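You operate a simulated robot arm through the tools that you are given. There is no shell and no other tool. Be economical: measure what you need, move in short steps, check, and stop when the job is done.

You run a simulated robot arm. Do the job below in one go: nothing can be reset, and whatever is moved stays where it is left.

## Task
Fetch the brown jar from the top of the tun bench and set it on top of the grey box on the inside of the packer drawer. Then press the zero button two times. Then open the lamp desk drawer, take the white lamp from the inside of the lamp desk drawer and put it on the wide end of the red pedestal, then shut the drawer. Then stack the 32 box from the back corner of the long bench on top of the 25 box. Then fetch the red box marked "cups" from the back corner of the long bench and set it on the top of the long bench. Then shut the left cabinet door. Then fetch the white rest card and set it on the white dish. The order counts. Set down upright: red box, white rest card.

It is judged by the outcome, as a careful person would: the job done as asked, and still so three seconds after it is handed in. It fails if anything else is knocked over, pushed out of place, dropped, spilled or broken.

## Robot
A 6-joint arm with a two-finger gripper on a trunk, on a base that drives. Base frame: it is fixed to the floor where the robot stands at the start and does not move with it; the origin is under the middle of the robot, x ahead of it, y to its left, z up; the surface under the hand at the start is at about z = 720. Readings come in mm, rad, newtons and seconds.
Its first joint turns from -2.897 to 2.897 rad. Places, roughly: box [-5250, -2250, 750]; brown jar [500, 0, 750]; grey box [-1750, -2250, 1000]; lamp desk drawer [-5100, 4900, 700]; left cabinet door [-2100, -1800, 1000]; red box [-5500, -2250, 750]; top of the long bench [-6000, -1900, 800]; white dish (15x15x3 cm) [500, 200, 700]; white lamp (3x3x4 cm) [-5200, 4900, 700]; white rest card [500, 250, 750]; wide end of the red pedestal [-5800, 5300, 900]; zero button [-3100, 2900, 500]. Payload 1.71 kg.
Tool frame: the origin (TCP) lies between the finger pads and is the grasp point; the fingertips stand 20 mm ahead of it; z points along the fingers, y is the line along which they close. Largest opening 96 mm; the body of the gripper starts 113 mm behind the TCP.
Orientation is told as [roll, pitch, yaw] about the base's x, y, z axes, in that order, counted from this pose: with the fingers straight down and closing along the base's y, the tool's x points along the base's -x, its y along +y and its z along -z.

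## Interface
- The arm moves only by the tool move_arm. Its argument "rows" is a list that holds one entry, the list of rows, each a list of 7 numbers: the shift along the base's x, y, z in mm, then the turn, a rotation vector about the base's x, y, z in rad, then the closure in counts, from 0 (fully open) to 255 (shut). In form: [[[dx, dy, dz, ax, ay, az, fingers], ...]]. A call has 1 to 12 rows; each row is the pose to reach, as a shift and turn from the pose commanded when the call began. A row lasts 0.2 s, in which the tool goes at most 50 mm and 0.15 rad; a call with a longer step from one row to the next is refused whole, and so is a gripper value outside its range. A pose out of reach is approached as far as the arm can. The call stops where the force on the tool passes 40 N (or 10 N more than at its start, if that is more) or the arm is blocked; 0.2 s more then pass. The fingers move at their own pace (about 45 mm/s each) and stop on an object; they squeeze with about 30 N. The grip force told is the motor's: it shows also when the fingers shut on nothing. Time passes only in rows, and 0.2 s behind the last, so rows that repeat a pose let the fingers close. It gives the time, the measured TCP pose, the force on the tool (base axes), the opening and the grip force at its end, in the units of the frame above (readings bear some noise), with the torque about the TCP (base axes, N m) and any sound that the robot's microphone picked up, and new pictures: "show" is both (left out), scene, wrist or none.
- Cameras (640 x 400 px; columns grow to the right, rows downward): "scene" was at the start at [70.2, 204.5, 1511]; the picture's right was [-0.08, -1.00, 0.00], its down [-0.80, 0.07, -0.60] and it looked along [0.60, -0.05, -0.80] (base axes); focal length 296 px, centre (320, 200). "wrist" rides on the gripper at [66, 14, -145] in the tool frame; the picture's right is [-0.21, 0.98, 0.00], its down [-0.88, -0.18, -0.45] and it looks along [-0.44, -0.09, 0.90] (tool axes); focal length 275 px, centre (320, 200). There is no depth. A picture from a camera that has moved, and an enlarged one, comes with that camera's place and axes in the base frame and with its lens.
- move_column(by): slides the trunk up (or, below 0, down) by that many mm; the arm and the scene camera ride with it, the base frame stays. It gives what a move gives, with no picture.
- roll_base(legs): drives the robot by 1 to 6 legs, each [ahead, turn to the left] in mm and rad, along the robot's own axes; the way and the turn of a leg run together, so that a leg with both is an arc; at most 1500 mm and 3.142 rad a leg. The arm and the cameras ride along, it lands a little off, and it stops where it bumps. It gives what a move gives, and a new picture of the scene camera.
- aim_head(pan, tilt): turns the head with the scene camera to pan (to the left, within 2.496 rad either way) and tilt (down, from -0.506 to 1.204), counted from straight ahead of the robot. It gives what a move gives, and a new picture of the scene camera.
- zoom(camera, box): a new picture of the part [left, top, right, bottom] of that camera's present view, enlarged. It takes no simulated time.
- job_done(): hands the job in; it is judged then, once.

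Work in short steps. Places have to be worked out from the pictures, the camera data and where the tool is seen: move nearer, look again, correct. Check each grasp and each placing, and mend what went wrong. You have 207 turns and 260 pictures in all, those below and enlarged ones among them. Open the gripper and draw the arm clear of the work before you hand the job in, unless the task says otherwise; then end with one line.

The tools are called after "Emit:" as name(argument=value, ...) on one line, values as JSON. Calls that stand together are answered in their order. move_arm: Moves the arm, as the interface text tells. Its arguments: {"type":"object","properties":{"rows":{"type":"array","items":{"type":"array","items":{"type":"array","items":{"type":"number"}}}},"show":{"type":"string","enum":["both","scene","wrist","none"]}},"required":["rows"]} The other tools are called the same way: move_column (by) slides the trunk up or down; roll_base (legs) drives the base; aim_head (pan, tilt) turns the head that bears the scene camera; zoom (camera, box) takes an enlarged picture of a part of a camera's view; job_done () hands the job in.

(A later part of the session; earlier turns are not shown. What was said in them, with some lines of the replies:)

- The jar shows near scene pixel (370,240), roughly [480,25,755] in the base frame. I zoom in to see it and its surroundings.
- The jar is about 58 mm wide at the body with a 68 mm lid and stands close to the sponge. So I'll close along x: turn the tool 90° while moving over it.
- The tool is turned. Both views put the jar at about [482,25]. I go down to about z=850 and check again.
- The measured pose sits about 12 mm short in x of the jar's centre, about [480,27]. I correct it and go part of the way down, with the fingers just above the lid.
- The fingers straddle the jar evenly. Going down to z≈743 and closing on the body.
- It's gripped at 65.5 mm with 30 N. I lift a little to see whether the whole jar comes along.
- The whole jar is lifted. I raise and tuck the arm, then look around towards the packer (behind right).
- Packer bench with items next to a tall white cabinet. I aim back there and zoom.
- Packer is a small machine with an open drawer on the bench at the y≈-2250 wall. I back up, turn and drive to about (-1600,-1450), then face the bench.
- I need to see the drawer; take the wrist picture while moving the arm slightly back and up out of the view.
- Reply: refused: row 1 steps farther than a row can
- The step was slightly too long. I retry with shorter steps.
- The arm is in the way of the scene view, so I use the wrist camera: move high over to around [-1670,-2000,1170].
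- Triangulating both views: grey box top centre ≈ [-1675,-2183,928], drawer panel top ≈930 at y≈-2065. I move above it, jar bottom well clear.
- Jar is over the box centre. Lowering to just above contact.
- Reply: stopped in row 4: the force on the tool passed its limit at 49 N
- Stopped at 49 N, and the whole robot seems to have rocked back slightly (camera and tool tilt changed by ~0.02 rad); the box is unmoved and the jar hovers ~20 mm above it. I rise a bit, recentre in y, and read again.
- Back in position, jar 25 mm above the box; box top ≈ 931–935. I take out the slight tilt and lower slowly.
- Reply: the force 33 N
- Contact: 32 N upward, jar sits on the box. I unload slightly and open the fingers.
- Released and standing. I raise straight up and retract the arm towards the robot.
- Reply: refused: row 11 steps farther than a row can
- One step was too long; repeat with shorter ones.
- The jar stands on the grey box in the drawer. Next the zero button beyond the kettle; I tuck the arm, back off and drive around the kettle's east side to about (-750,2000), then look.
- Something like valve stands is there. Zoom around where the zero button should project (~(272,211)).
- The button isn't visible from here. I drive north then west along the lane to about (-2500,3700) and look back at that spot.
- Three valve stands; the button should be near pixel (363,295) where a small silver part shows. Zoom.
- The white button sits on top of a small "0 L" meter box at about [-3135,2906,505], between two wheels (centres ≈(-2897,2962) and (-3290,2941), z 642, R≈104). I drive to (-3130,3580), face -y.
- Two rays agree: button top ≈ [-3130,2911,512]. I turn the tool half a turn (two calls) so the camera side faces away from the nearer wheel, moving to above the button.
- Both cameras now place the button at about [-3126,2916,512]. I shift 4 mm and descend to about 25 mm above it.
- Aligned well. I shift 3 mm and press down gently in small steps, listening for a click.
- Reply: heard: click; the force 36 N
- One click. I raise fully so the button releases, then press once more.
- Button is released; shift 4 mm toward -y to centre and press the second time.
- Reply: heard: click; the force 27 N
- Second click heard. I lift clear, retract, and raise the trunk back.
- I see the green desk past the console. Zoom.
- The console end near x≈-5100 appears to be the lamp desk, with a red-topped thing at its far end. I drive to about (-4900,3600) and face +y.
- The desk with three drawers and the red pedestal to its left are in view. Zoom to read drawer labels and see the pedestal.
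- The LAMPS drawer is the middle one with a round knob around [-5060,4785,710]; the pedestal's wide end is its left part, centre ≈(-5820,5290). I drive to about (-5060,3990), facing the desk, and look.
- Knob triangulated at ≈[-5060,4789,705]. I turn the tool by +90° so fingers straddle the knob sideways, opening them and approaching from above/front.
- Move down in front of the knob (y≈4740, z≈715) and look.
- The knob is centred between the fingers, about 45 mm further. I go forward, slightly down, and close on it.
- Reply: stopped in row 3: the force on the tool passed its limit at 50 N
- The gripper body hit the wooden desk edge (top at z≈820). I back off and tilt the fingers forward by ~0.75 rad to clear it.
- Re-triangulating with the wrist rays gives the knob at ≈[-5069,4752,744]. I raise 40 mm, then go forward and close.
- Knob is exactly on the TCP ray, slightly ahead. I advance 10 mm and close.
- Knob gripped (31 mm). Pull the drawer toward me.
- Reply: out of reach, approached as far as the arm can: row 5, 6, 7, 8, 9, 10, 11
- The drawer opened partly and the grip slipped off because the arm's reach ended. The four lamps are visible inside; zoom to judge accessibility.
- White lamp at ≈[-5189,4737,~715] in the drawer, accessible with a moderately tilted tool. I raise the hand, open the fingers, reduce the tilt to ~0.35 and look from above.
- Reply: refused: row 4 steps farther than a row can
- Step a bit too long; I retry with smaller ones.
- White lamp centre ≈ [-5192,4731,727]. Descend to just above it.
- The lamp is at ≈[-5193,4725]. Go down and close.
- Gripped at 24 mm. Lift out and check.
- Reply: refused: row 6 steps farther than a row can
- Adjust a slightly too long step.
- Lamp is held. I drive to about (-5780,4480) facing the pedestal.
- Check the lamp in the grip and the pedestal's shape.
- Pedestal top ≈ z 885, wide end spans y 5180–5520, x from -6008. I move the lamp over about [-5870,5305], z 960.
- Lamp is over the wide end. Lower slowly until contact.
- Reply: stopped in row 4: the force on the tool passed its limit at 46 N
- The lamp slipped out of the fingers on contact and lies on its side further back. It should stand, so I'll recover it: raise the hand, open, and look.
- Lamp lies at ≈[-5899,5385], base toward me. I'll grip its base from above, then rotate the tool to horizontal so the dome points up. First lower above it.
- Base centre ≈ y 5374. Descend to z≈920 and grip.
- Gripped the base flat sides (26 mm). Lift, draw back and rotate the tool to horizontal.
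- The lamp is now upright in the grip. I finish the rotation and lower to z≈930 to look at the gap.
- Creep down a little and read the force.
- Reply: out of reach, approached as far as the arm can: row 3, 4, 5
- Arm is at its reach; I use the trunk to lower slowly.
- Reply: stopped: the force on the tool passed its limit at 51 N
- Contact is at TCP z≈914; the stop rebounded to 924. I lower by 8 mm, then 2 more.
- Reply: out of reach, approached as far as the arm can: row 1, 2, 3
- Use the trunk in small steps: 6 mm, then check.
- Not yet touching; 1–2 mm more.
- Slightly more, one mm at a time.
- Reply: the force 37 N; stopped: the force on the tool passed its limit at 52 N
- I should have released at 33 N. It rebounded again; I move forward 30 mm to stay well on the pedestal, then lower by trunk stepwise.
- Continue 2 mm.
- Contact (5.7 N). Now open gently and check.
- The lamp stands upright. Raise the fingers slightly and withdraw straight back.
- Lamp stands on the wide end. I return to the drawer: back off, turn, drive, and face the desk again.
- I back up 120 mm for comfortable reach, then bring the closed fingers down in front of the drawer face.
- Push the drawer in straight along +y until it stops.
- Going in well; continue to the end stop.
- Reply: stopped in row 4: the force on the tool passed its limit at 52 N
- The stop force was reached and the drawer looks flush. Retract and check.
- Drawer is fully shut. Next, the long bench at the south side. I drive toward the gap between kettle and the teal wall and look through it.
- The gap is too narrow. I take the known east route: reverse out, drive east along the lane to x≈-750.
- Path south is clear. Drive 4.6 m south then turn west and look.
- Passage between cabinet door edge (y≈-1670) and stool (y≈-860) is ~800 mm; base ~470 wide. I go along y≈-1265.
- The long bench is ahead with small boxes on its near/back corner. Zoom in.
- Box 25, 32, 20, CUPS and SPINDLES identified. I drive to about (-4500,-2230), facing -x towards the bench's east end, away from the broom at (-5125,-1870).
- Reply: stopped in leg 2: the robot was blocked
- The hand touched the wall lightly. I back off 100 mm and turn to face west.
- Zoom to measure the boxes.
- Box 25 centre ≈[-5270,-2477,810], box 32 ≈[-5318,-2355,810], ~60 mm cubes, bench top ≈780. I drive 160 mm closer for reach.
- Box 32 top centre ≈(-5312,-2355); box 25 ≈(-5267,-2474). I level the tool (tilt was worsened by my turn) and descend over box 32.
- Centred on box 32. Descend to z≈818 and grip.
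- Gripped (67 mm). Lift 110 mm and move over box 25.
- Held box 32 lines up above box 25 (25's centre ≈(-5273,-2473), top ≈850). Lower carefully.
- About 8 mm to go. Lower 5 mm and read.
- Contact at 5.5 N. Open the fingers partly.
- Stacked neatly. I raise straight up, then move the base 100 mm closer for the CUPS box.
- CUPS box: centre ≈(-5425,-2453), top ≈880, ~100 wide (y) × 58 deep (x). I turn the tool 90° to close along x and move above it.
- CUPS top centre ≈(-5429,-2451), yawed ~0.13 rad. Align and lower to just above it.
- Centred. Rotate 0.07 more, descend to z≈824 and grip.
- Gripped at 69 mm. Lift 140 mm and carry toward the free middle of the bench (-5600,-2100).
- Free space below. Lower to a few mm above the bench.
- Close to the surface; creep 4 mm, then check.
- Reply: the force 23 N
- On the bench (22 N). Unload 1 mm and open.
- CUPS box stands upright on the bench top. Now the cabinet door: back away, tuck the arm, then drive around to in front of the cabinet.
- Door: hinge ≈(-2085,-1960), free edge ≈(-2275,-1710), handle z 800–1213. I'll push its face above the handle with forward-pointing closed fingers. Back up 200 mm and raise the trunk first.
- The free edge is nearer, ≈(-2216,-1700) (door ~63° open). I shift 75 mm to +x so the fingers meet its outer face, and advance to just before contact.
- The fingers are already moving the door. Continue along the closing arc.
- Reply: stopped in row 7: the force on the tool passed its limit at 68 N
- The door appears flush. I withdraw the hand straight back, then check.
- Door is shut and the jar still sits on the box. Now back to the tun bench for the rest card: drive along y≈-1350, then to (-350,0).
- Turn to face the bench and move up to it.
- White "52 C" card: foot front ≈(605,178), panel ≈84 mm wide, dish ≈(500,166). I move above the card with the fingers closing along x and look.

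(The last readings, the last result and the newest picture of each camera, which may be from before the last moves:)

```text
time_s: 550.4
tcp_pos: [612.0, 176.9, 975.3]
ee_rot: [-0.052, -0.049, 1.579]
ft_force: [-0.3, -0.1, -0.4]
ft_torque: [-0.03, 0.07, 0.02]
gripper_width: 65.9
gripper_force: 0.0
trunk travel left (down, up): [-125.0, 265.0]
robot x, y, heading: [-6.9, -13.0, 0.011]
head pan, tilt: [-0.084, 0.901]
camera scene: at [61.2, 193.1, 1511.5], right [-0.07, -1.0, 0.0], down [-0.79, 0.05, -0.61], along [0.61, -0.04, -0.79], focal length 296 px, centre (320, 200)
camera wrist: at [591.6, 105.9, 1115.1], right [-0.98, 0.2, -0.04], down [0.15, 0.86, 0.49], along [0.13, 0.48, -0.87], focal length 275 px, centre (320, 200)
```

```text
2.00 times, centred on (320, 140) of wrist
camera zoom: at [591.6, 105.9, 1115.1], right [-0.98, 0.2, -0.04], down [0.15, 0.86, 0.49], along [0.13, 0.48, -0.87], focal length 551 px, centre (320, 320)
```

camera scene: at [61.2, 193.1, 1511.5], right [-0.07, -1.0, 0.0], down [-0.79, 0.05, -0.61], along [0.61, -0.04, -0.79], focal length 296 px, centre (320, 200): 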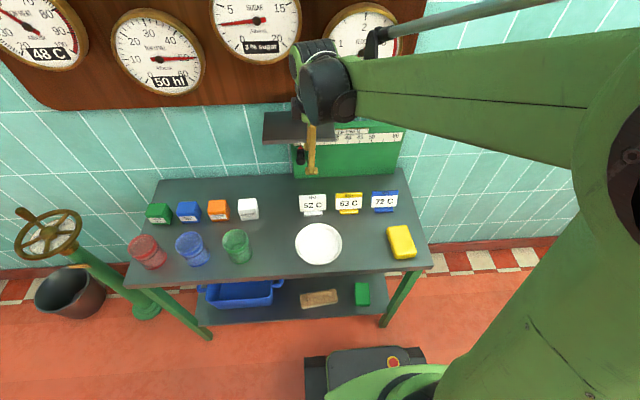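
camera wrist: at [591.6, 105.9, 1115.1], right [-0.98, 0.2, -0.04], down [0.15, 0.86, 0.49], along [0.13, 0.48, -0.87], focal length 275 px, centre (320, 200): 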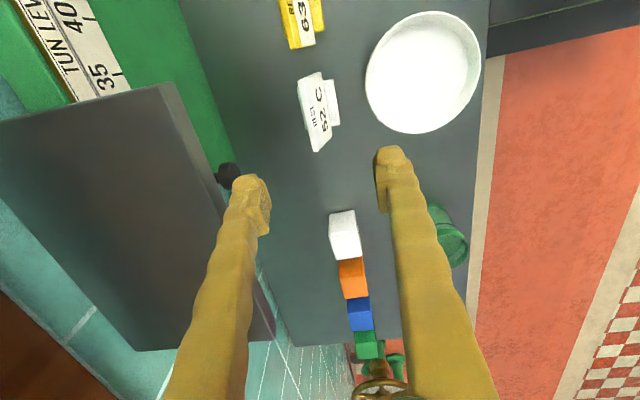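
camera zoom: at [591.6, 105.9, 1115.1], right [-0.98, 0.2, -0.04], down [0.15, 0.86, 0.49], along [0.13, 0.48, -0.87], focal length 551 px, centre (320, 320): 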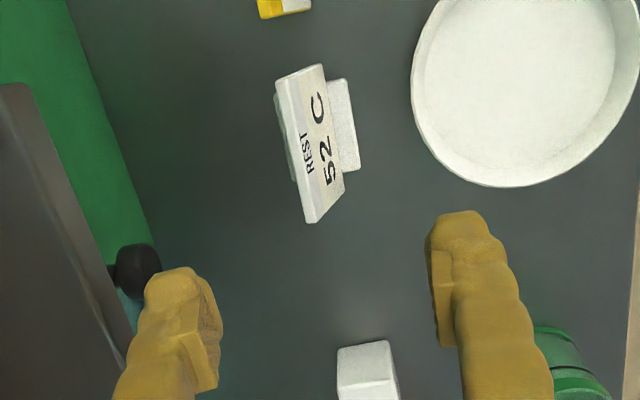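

The dark plate of the instrument (front edge ≈ x 660, z 997) overhangs behind the card, so I'll grip the card by its side edges (closing along y) with the tool tilted forward. First turn the tool back by 90° a bit nearer to me.

Emit:
move_arm(rows=[[[-5, 0, 0, 0.0, 0, -0.1428, 40], [-11, 0, 0, 0, 0, -0.2856, 0], [-16, 0, 0, 0, 0, -0.4284, 0], [-22, 0, 0, 0, 0, -0.5712, 0], [-27, 0, 0, 0, 0, -0.714, 0], [-33, 0, 0, 0, 0, -0.8568, 0], [-38, 0, 0, 0, 0, -0.9996, 0], [-44, 0, 0, 0, 0, -1.1424, 0], [-49, 0, 0, 0, 0, -1.2852, 0], [-55, 0, 0, 0, 0, -1.428, 0], [-60, 0, 0, 0, 0, -1.5708, 0]]], show="none")

Emit:
move_arm(rows=[[[0, 0, -20, 0, -0.12, 0, 0], [0, 0, -40, 0, -0.25, 0, 0], [0, 0, -60, 0, -0.38, 0, 0], [0, 0, -80, 0, -0.45, 0, 0], [0, 0, -100, 0, -0.45, 0, 0], [0, 0, -100, 0, -0.45, 0, 0]]])

Emit:
zoom(camera="wrist", box=[160, 40, 480, 240])

```text
time_s: 552.8
tcp_pos: [552.1, 176.5, 975.7]
ee_rot: [-0.053, -0.047, 0.005]
ft_force: [-0.1, 0.8, 0.2]
ft_torque: [0.01, 0.04, -0.04]
gripper_width: 96.4
gripper_force: 0.0
trunk travel left (down, up): [-125.0, 265.0]
robot x, y, heading: [-7.4, -11.4, 0.012]
head pan, tilt: [-0.084, 0.901]
```

```text
time_s: 554.1
tcp_pos: [551.0, 174.5, 875.9]
ee_rot: [-0.058, -0.499, 0.008]
ft_force: [0.7, -0.5, 1.3]
ft_torque: [-0.01, 0.02, 0.0]
gripper_width: 96.1
gripper_force: 0.0
trunk travel left (down, up): [-125.0, 265.0]
robot x, y, heading: [-7.6, -18.4, 0.011]
head pan, tilt: [-0.084, 0.901]
camera scene: at [60.7, 192.9, 1511.5], right [-0.07, -1.0, 0.0], down [-0.79, 0.05, -0.61], along [0.61, -0.04, -0.79], focal length 296 px, centre (320, 200)
camera wrist: at [425.0, 197.1, 969.5], right [0.2, 0.98, 0.05], down [0.56, -0.15, 0.82], along [0.81, -0.14, -0.57], focal length 275 px, centre (320, 200)
```

scene: 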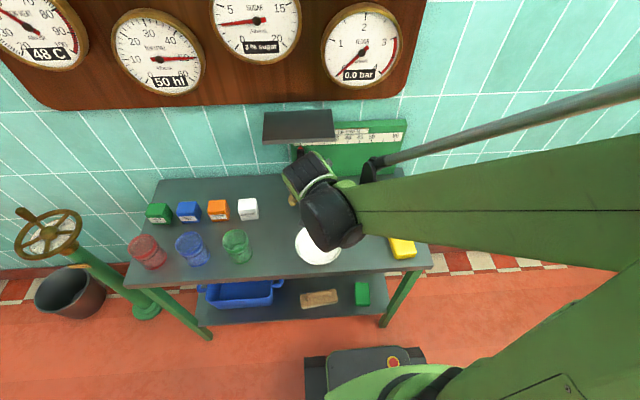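
wrist: 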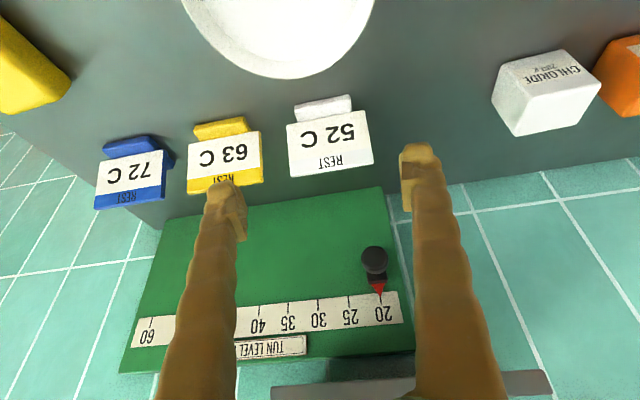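

```text
2.00 times, centred on (320, 140) of wrist
camera zoom: at [425.0, 197.1, 969.5], right [0.2, 0.98, 0.05], down [0.56, -0.15, 0.82], along [0.81, -0.14, -0.57], focal length 551 px, centre (320, 320)
```

zoom: 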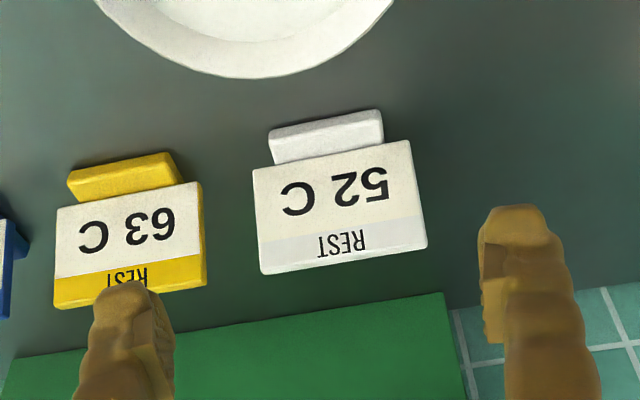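

Card panel: width ≈82 mm, centred at y≈175, leaning back from (607,740) to (634,787). I remove the residual roll and go to a pre-grasp position along the finger direction.

Emit:
move_arm(rows=[[[18, 0, -15, 0.03, 0, 0, 0], [35, 1, -36, 0.058, 0, 0, 0], [35, 1, -36, 0.058, 0, 0, 0], [35, 1, -36, 0.058, 0, 0, 0]]], show="wrist")

Emit:
zoom(camera="wrist", box=[180, 60, 460, 235])

```text
time_s: 555.1
tcp_pos: [586.4, 177.1, 840.1]
ee_rot: [0.01, -0.497, -0.023]
ft_force: [-0.5, 0.4, 0.5]
ft_torque: [-0.02, 0.01, -0.03]
gripper_width: 96.1
gripper_force: 0.0
trunk travel left (down, up): [-125.0, 265.0]
robot x, y, heading: [-10.6, -12.2, 0.017]
head pan, tilt: [-0.084, 0.901]
camera wrist: at [460.5, 193.2, 934.8], right [0.2, 0.97, 0.11], down [0.56, -0.2, 0.81], along [0.81, -0.1, -0.58], focal length 275 px, centre (320, 200)
```

wrist: 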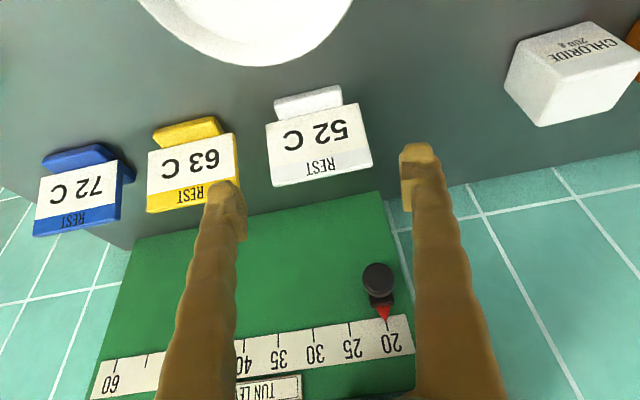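

```text
2.29 times, centred on (320, 148) of wrist
camera zoom: at [460.5, 193.2, 934.8], right [0.2, 0.97, 0.11], down [0.56, -0.2, 0.81], along [0.81, -0.1, -0.58], focal length 629 px, centre (320, 320)
```

zoom: 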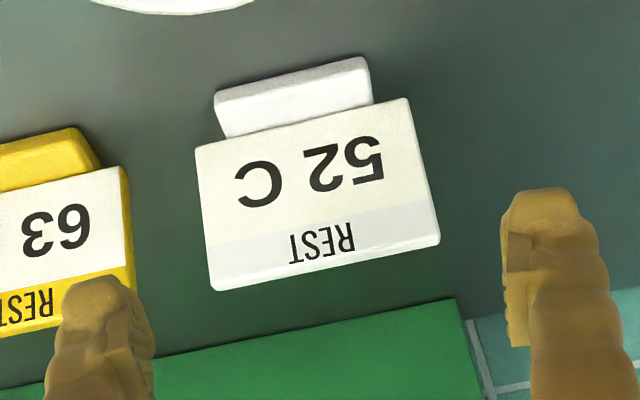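

Centred in y (≈177). Advance along the finger direction to the panel.

Emit:
move_arm(rows=[[[13, 0, -25, 0, 0, 0, 0], [26, 0, -48, 0, 0, 0, 0], [35, 0, -66, 0, 0, 0, 0], [35, 0, -66, 0, 0, 0, 0]]], show="wrist")

```text
time_s: 556.1
tcp_pos: [622.9, 174.8, 772.9]
ee_rot: [0.008, -0.496, -0.024]
ft_force: [-0.1, 0.2, 0.5]
ft_torque: [0.0, 0.0, 0.0]
gripper_width: 95.9
gripper_force: 0.0
trunk travel left (down, up): [-125.0, 265.0]
robot x, y, heading: [-8.2, -12.5, 0.009]
head pan, tilt: [-0.084, 0.901]
camera wrist: at [497.6, 191.4, 867.6], right [0.2, 0.97, 0.11], down [0.56, -0.2, 0.81], along [0.81, -0.1, -0.58], focal length 275 px, centre (320, 200)
```

wrist: 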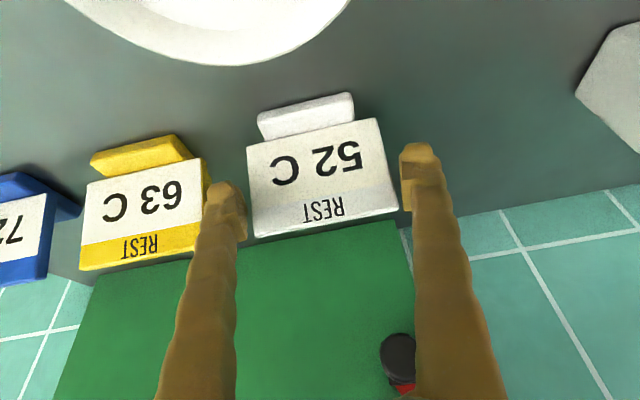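

The panel lies between the pads at TCP level. Close.

Emit:
move_arm(rows=[[[0, 0, 0, 0, 0, 0, 60], [0, 0, 0, 0, 0, 0, 255], [0, 0, 0, 0, 0, 0, 255], [0, 0, 0, 0, 0, 0, 255]]], show="wrist")

```text
time_s: 557.1
tcp_pos: [623.7, 176.1, 775.2]
ee_rot: [0.009, -0.494, -0.022]
ft_force: [0.0, -0.2, 2.1]
ft_torque: [-0.04, -0.06, 0.01]
gripper_width: 88.3
gripper_force: 29.3
trunk travel left (down, up): [-125.0, 265.0]
robot x, y, heading: [-5.1, -16.4, 0.015]
head pan, tilt: [-0.084, 0.901]
camera wrist: at [497.2, 191.4, 868.0], right [0.2, 0.97, 0.11], down [0.56, -0.2, 0.81], along [0.81, -0.1, -0.58], focal length 275 px, centre (320, 200)
```

wrist: 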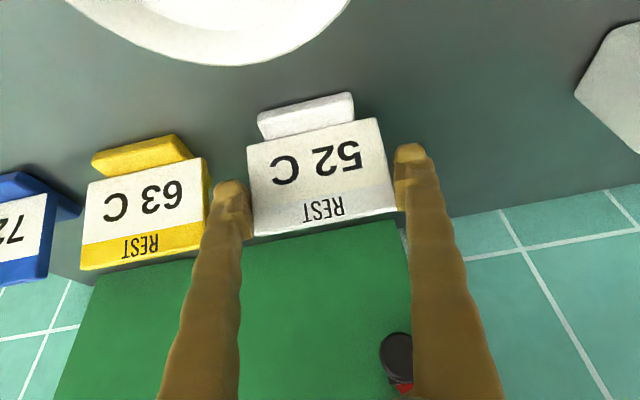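

Gripped at 88 mm. Lift 50 mm and check.

Emit:
move_arm(rows=[[[0, 0, 12, 0, 0, 0, 255], [0, 0, 30, 0, 0, 0, 255], [-5, 0, 50, 0, 0, 0, 255], [-5, 0, 50, 0, 0, 0, 255]]])

Emit:
zoom(camera="scene", box=[260, 140, 400, 280])

```text
time_s: 558.1
tcp_pos: [617.5, 176.1, 824.7]
ee_rot: [0.008, -0.495, -0.022]
ft_force: [-0.3, 0.1, -1.4]
ft_torque: [0.01, -0.02, -0.02]
gripper_width: 88.0
gripper_force: 30.3
trunk travel left (down, up): [-125.0, 265.0]
robot x, y, heading: [-9.1, -11.6, 0.015]
head pan, tilt: [-0.084, 0.901]
camera scene: at [60.4, 192.9, 1511.5], right [-0.07, -1.0, 0.0], down [-0.79, 0.05, -0.61], along [0.61, -0.04, -0.79], focal length 296 px, centre (320, 200)
camera wrist: at [491.8, 193.2, 917.9], right [0.2, 0.97, 0.11], down [0.56, -0.2, 0.81], along [0.81, -0.1, -0.58], focal length 275 px, centre (320, 200)
```

scene: 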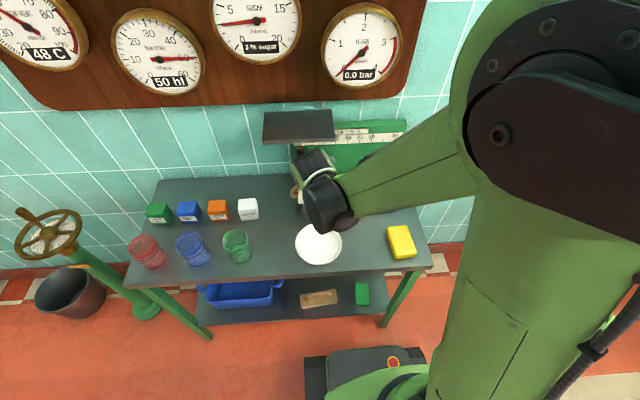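
wrist: 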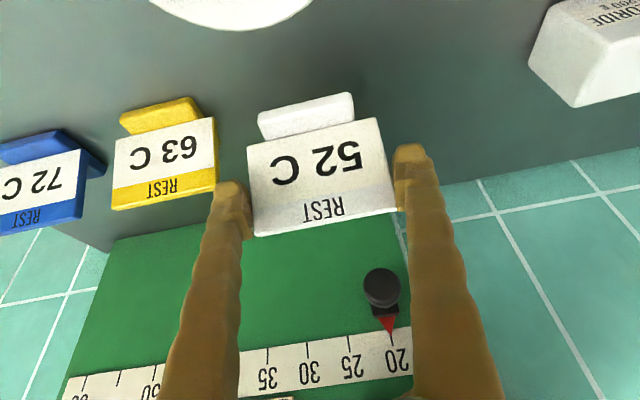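

```text
2.86 times, centred on (330, 210) of scene
camera zoom: at [60.4, 192.9, 1511.5], right [-0.07, -1.0, 0.0], down [-0.79, 0.05, -0.61], along [0.61, -0.04, -0.79], focal length 845 px, centre (291, 171)
```

zoom: 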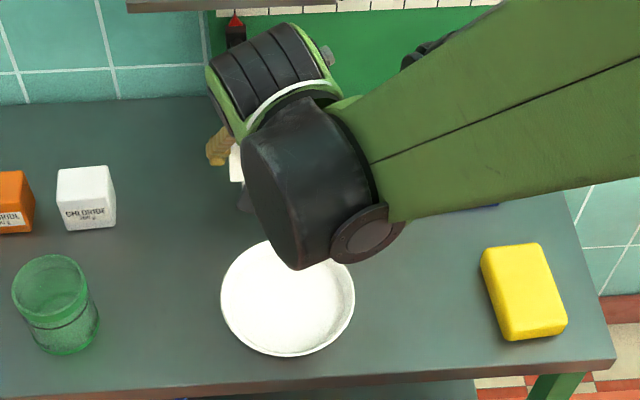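

The card is held in its resting attitude. Its foot is about under the TCP; dish centre ≈(486,166). I raise 40 mm, shift y by -9, and back the base 131 mm so the card comes over the dish.

Emit:
move_arm(rows=[[[0, -3, 20, 0, 0, 0, 255], [0, -6, 40, 0, 0, 0, 255], [0, -9, 45, 0, 0, 0, 255], [0, -9, 45, 0, 0, 0, 255]]], show="none")

Emit:
roll_base(legs=[[-131, 0]])

Emit:
move_arm(rows=[[[0, 0, 0, 0, 0, 0, 255], [0, 0, 0, 0, 0, 0, 255]]], show="wrist")

```text
time_s: 559.1
tcp_pos: [616.2, 167.5, 869.3]
ee_rot: [0.008, -0.496, -0.023]
ft_force: [0.5, 0.4, -0.2]
ft_torque: [-0.02, 0.01, 0.0]
gripper_width: 87.9
gripper_force: 30.0
trunk travel left (down, up): [-125.0, 265.0]
robot x, y, heading: [-8.4, -14.9, 0.015]
head pan, tilt: [-0.084, 0.901]
```

```text
time_s: 560.7
tcp_pos: [488.7, 164.1, 868.6]
ee_rot: [0.009, -0.496, -0.023]
ft_force: [0.6, -0.4, -0.8]
ft_torque: [-0.02, 0.06, -0.04]
gripper_width: 87.6
gripper_force: 29.8
trunk travel left (down, up): [-125.0, 265.0]
robot x, y, heading: [-137.5, -15.4, 0.014]
head pan, tilt: [-0.084, 0.901]
camera scene: at [-67.6, 191.1, 1511.5], right [-0.07, -1.0, 0.0], down [-0.79, 0.06, -0.61], along [0.61, -0.04, -0.79], focal length 296 px, centre (320, 200)
```

scene: 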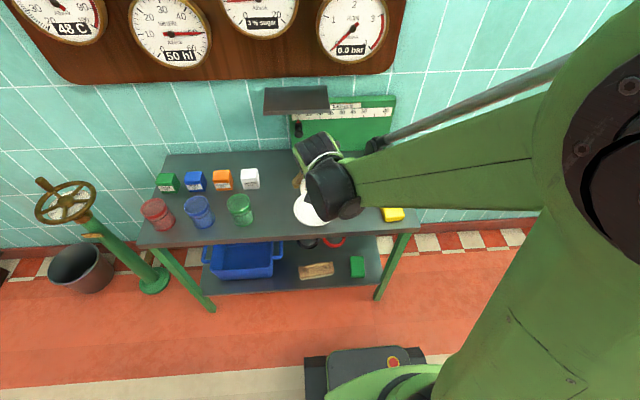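

```text
time_s: 561.3
tcp_pos: [472.9, 163.9, 879.5]
ee_rot: [0.008, -0.512, -0.024]
ft_force: [-0.3, -0.7, 0.0]
ft_torque: [0.01, -0.09, 0.01]
gripper_width: 87.7
gripper_force: 30.3
trunk travel left (down, up): [-125.0, 265.0]
robot x, y, heading: [-137.1, -12.5, 0.015]
head pan, tilt: [-0.084, 0.901]
camera wrist: at [346.3, 180.6, 970.7], right [0.2, 0.97, 0.11], down [0.54, -0.2, 0.82], along [0.82, -0.1, -0.57], focal length 275 px, centre (320, 200)
```

wrist: 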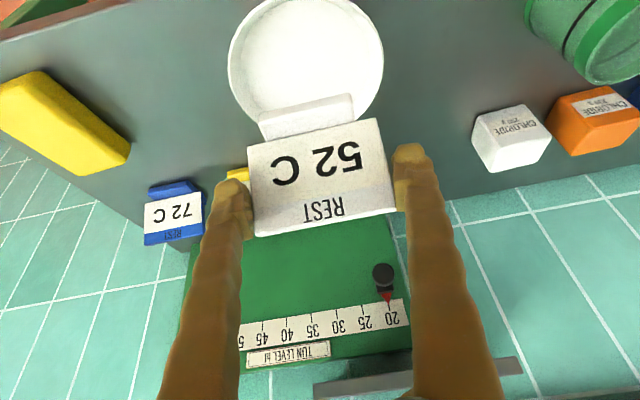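

The base rocked slightly; TCP is (473,164). Zoom in the scene to verify the dish location relative to the card.

Emit:
zoom(camera="scene", box=[260, 140, 380, 250])

```text
3.64 times, centred on (320, 195) of scene
camera zoom: at [-71.1, 190.8, 1511.7], right [-0.07, -1.0, 0.0], down [-0.79, 0.06, -0.61], along [0.61, -0.04, -0.79], focal length 1076 px, centre (320, 218)
```

zoom: 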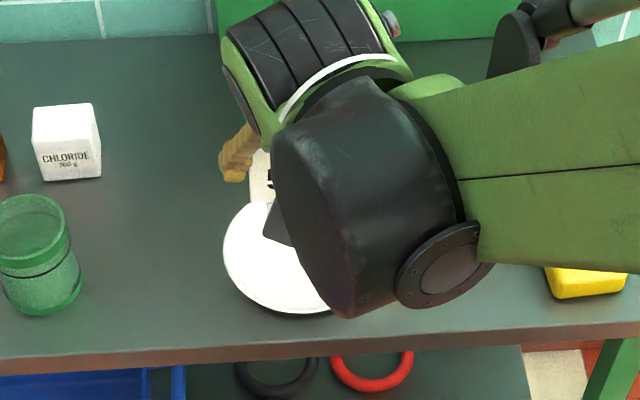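

Dish centre ≈(484,169). Adjust by (+11,+4), restore the tilt, and lower to z≈800.

Emit:
move_arm(rows=[[[6, 2, -20, 0, 0.016, 0, 255], [11, 4, -45, 0, 0.016, 0, 255], [11, 4, -70, 0, 0.016, 0, 255], [11, 4, -80, 0, 0.016, 0, 255], [11, 4, -80, 0, 0.016, 0, 255]]])

Emit:
zoom(camera="scene", box=[260, 140, 380, 250])

```text
time_s: 562.5
tcp_pos: [487.4, 166.3, 797.6]
ee_rot: [0.009, -0.495, -0.025]
ft_force: [0.0, -0.7, -0.6]
ft_torque: [-0.01, -0.01, -0.01]
gripper_width: 87.4
gripper_force: 29.9
trunk travel left (down, up): [-125.0, 265.0]
robot x, y, heading: [-136.5, -14.1, 0.015]
head pan, tilt: [-0.084, 0.901]
camera scene: at [-67.8, 191.2, 1511.5], right [-0.07, -1.0, 0.0], down [-0.79, 0.06, -0.61], along [0.61, -0.05, -0.79], focal length 296 px, centre (320, 200)
camera wrist: at [361.4, 184.8, 892.0], right [0.2, 0.97, 0.11], down [0.56, -0.2, 0.81], along [0.81, -0.1, -0.58], focal length 275 px, centre (320, 200)
```

scene: 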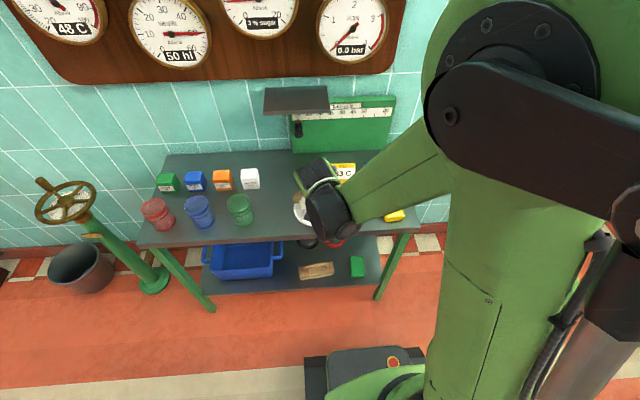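
wrist: 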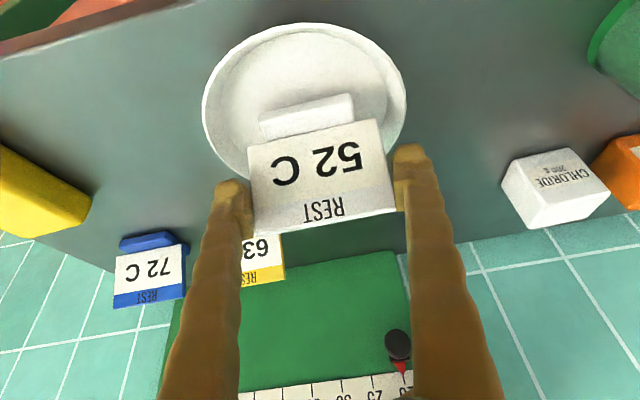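

```text
3.64 times, centred on (320, 195) of scene
camera zoom: at [-67.8, 191.2, 1511.5], right [-0.07, -1.0, 0.0], down [-0.79, 0.06, -0.61], along [0.61, -0.05, -0.79], focal length 1076 px, centre (320, 218)
```

zoom: 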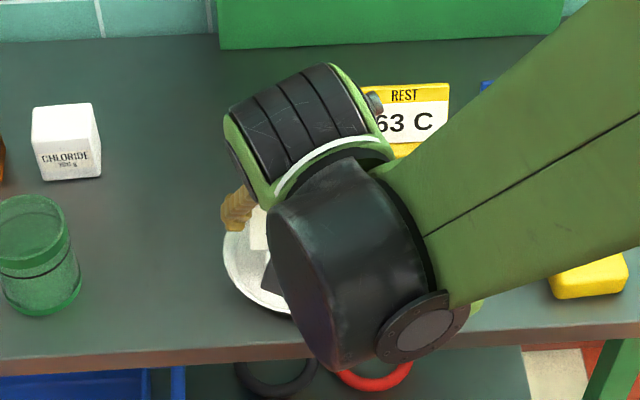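

The card foot is over the dish centre. Lower 12 mm, then creep.

Emit:
move_arm(rows=[[[0, 2, -6, 0, 0, 0, 255], [0, 2, -12, 0, 0, 0, 255], [0, 2, -12, 0, 0, 0, 255]]], show="none")

```text
time_s: 563.3
tcp_pos: [487.8, 170.2, 786.6]
ee_rot: [0.01, -0.494, -0.026]
ft_force: [0.4, -0.3, 0.2]
ft_torque: [-0.02, -0.03, -0.01]
gripper_width: 87.0
gripper_force: 29.7
trunk travel left (down, up): [-125.0, 265.0]
robot x, y, heading: [-132.7, -15.3, 0.015]
head pan, tilt: [-0.084, 0.901]
```

Emit:
move_arm(rows=[[[0, 0, -2, 0, 0, 0, 255], [0, 0, -4, 0, 0, 0, 255], [0, 0, -4, 0, 0, 0, 255]]], show="none")

```text
time_s: 564.1
tcp_pos: [486.6, 170.3, 780.2]
ee_rot: [0.01, -0.494, -0.023]
ft_force: [-0.8, -0.2, -1.0]
ft_torque: [0.01, -0.03, 0.02]
gripper_width: 87.2
gripper_force: 29.8
trunk travel left (down, up): [-125.0, 265.0]
robot x, y, heading: [-134.5, -15.7, 0.017]
head pan, tilt: [-0.084, 0.901]
```

Emit:
move_arm(rows=[[[0, 0, -1, 0, 0, 0, 255], [0, 0, -2, 0, 0, 0, 255], [0, 0, -2, 0, 0, 0, 255]]], show="wrist")

```text
time_s: 564.9
tcp_pos: [485.6, 170.0, 778.8]
ee_rot: [0.011, -0.496, -0.024]
ft_force: [0.7, 1.1, 5.0]
ft_torque: [-0.14, -0.13, 0.02]
gripper_width: 87.1
gripper_force: 29.8
trunk travel left (down, up): [-125.0, 265.0]
robot x, y, heading: [-135.8, -13.6, 0.014]
head pan, tilt: [-0.084, 0.901]
camera wrist: at [360.3, 186.4, 873.8], right [0.2, 0.97, 0.11], down [0.56, -0.2, 0.81], along [0.81, -0.1, -0.58], focal length 275 px, centre (320, 200)
```

wrist: 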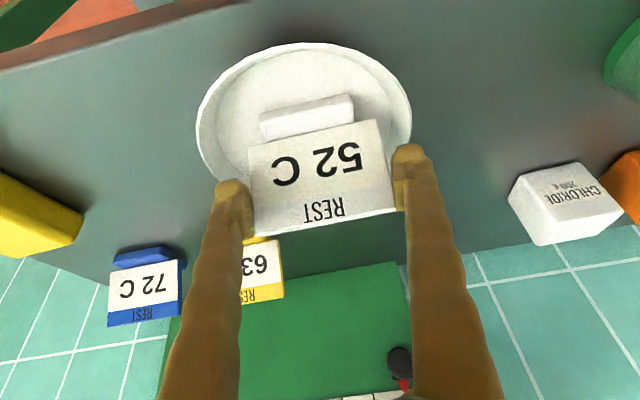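

Touching the dish floor (5 N). Open the fingers.

Emit:
move_arm(rows=[[[0, 0, -1, 0, 0, 0, 255], [0, 0, -1, 0, 0, 0, 10], [0, 0, -1, 0, 0, 0, 0], [0, 0, -1, 0, 0, 0, 0], [0, 0, -1, 0, 0, 0, 0]]], show="wrist")

```text
time_s: 566.1
tcp_pos: [487.3, 170.7, 778.5]
ee_rot: [0.008, -0.493, -0.024]
ft_force: [-0.5, 0.2, 0.4]
ft_torque: [-0.01, -0.01, 0.01]
gripper_width: 96.1
gripper_force: 0.1
trunk travel left (down, up): [-125.0, 265.0]
robot x, y, heading: [-134.6, -16.0, 0.017]
head pan, tilt: [-0.084, 0.901]
camera wrist: at [360.7, 186.7, 872.9], right [0.2, 0.97, 0.11], down [0.56, -0.2, 0.81], along [0.81, -0.1, -0.58], focal length 275 px, centre (320, 200)
```

wrist: 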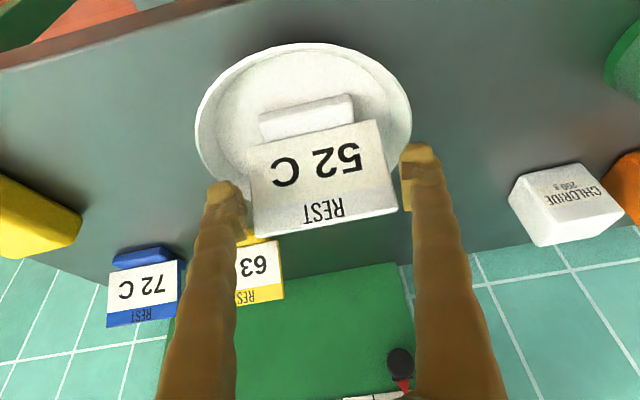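

Released and standing. Withdraw along the finger axis, then up.

Emit:
move_arm(rows=[[[-7, 0, 13, 0, 0, 0, 0], [-17, 0, 31, 0, 0, 0, 0], [-29, 0, 53, 0, 0, 0, 0], [-45, 0, 83, 0, 0, 0, 0], [-60, 0, 120, 0, 0, 0, 0], [-60, 0, 165, 0, 0.1, 0, 0], [-60, -20, 205, 0, 0.2, 0, 0], [-60, -60, 235, 0, 0.3, 0, 0], [-60, -105, 255, 0, 0.4, 0, 0], [-60, -150, 265, 0, 0.49, 0, 0], [-60, -195, 275, 0, 0.49, 0, 0]]])

Emit:
zoom(camera="scene", box=[240, 140, 420, 260])

```text
time_s: 568.5
tcp_pos: [425.1, -25.2, 1055.3]
ee_rot: [-0.002, -0.005, -0.021]
ft_force: [0.5, 0.6, -0.5]
ft_torque: [0.0, 0.02, 0.02]
gripper_width: 96.0
gripper_force: 0.1
trunk travel left (down, up): [-125.0, 265.0]
robot x, y, heading: [-139.1, -12.0, 0.011]
head pan, tilt: [-0.084, 0.901]
camera scene: at [-67.6, 191.4, 1511.4], right [-0.07, -1.0, 0.0], down [-0.79, 0.06, -0.61], along [0.61, -0.05, -0.79], focal length 296 px, centre (320, 200)
camera wrist: at [360.2, -9.5, 1196.6], right [0.23, 0.97, 0.0], down [0.87, -0.2, 0.45], along [0.44, -0.1, -0.89], focal length 275 px, centre (320, 200)
```

scene: 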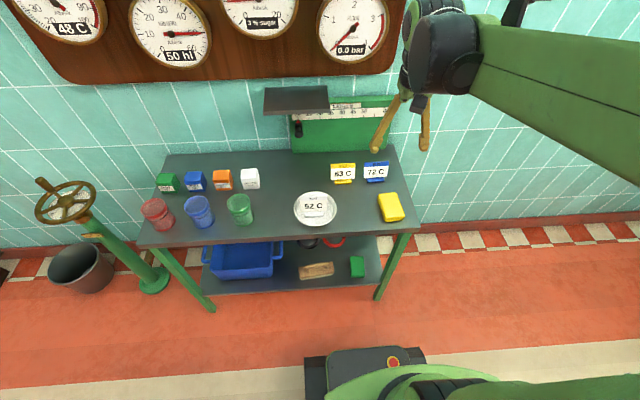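
wrist: 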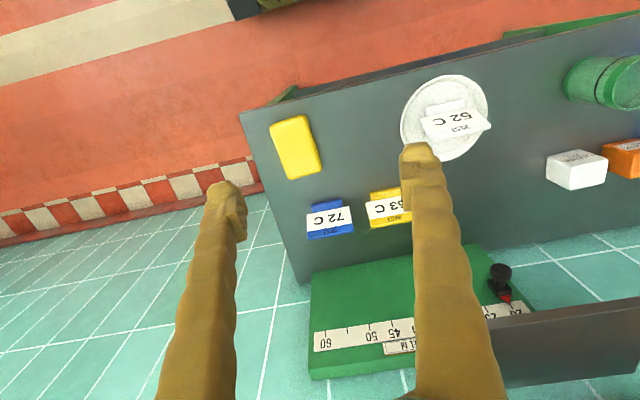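

```text
3.33 times, centred on (330, 200) of scene
camera zoom: at [-67.6, 191.4, 1511.4], right [-0.07, -1.0, 0.0], down [-0.79, 0.06, -0.61], along [0.61, -0.05, -0.79], focal length 986 px, centre (287, 200)
```

zoom: 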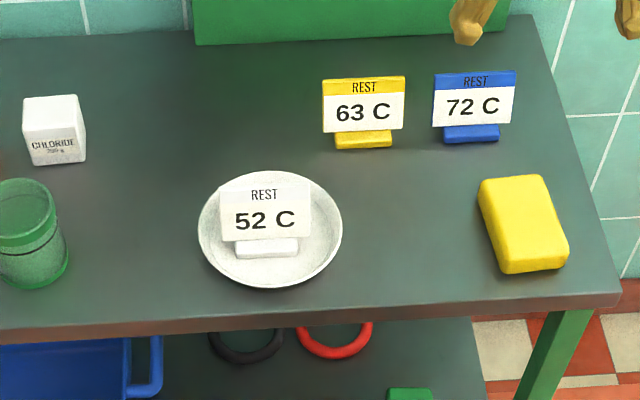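

The card stands upright in the dish and everything else is undisturbed. I draw the arm fully back, then hand in.

Emit:
move_arm(rows=[[[-40, 0, 20, 0, 0, 0, 0], [-80, 0, 40, 0, 0, 0, 0], [-120, 0, 50, 0, 0, 0, 0], [-120, 0, 50, 0, 0, 0, 0], [-120, 0, 50, 0, 0, 0, 0]]], show="scene")

Emit:
job_done()

```text
time_s: 569.7
tcp_pos: [308.1, -25.5, 1104.8]
ee_rot: [-0.003, -0.004, -0.02]
ft_force: [0.3, -0.2, -1.0]
ft_torque: [-0.02, 0.08, 0.02]
gripper_width: 95.8
gripper_force: 0.0
trunk travel left (down, up): [-125.0, 265.0]
robot x, y, heading: [-137.3, -15.1, 0.014]
head pan, tilt: [-0.084, 0.901]
camera scene: at [-67.6, 191.1, 1511.5], right [-0.07, -1.0, 0.0], down [-0.79, 0.06, -0.61], along [0.61, -0.04, -0.79], focal length 296 px, centre (320, 200)
```

scene: 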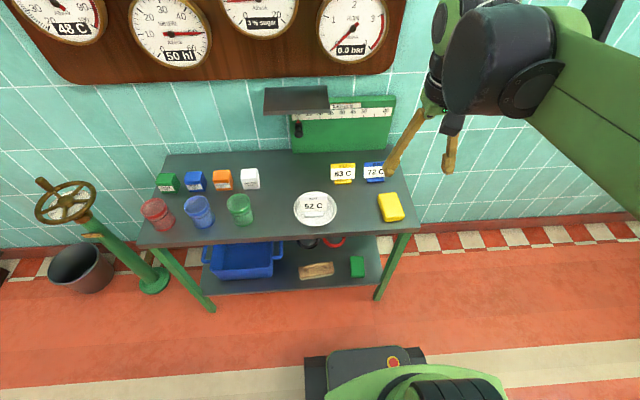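

```text
The job is handed in.
```

All seven steps were done in the order asked and the job is handed in; the lamp slipped from the grip and landed on its side on the pedestal, so I picked it up again and stood it upright there.
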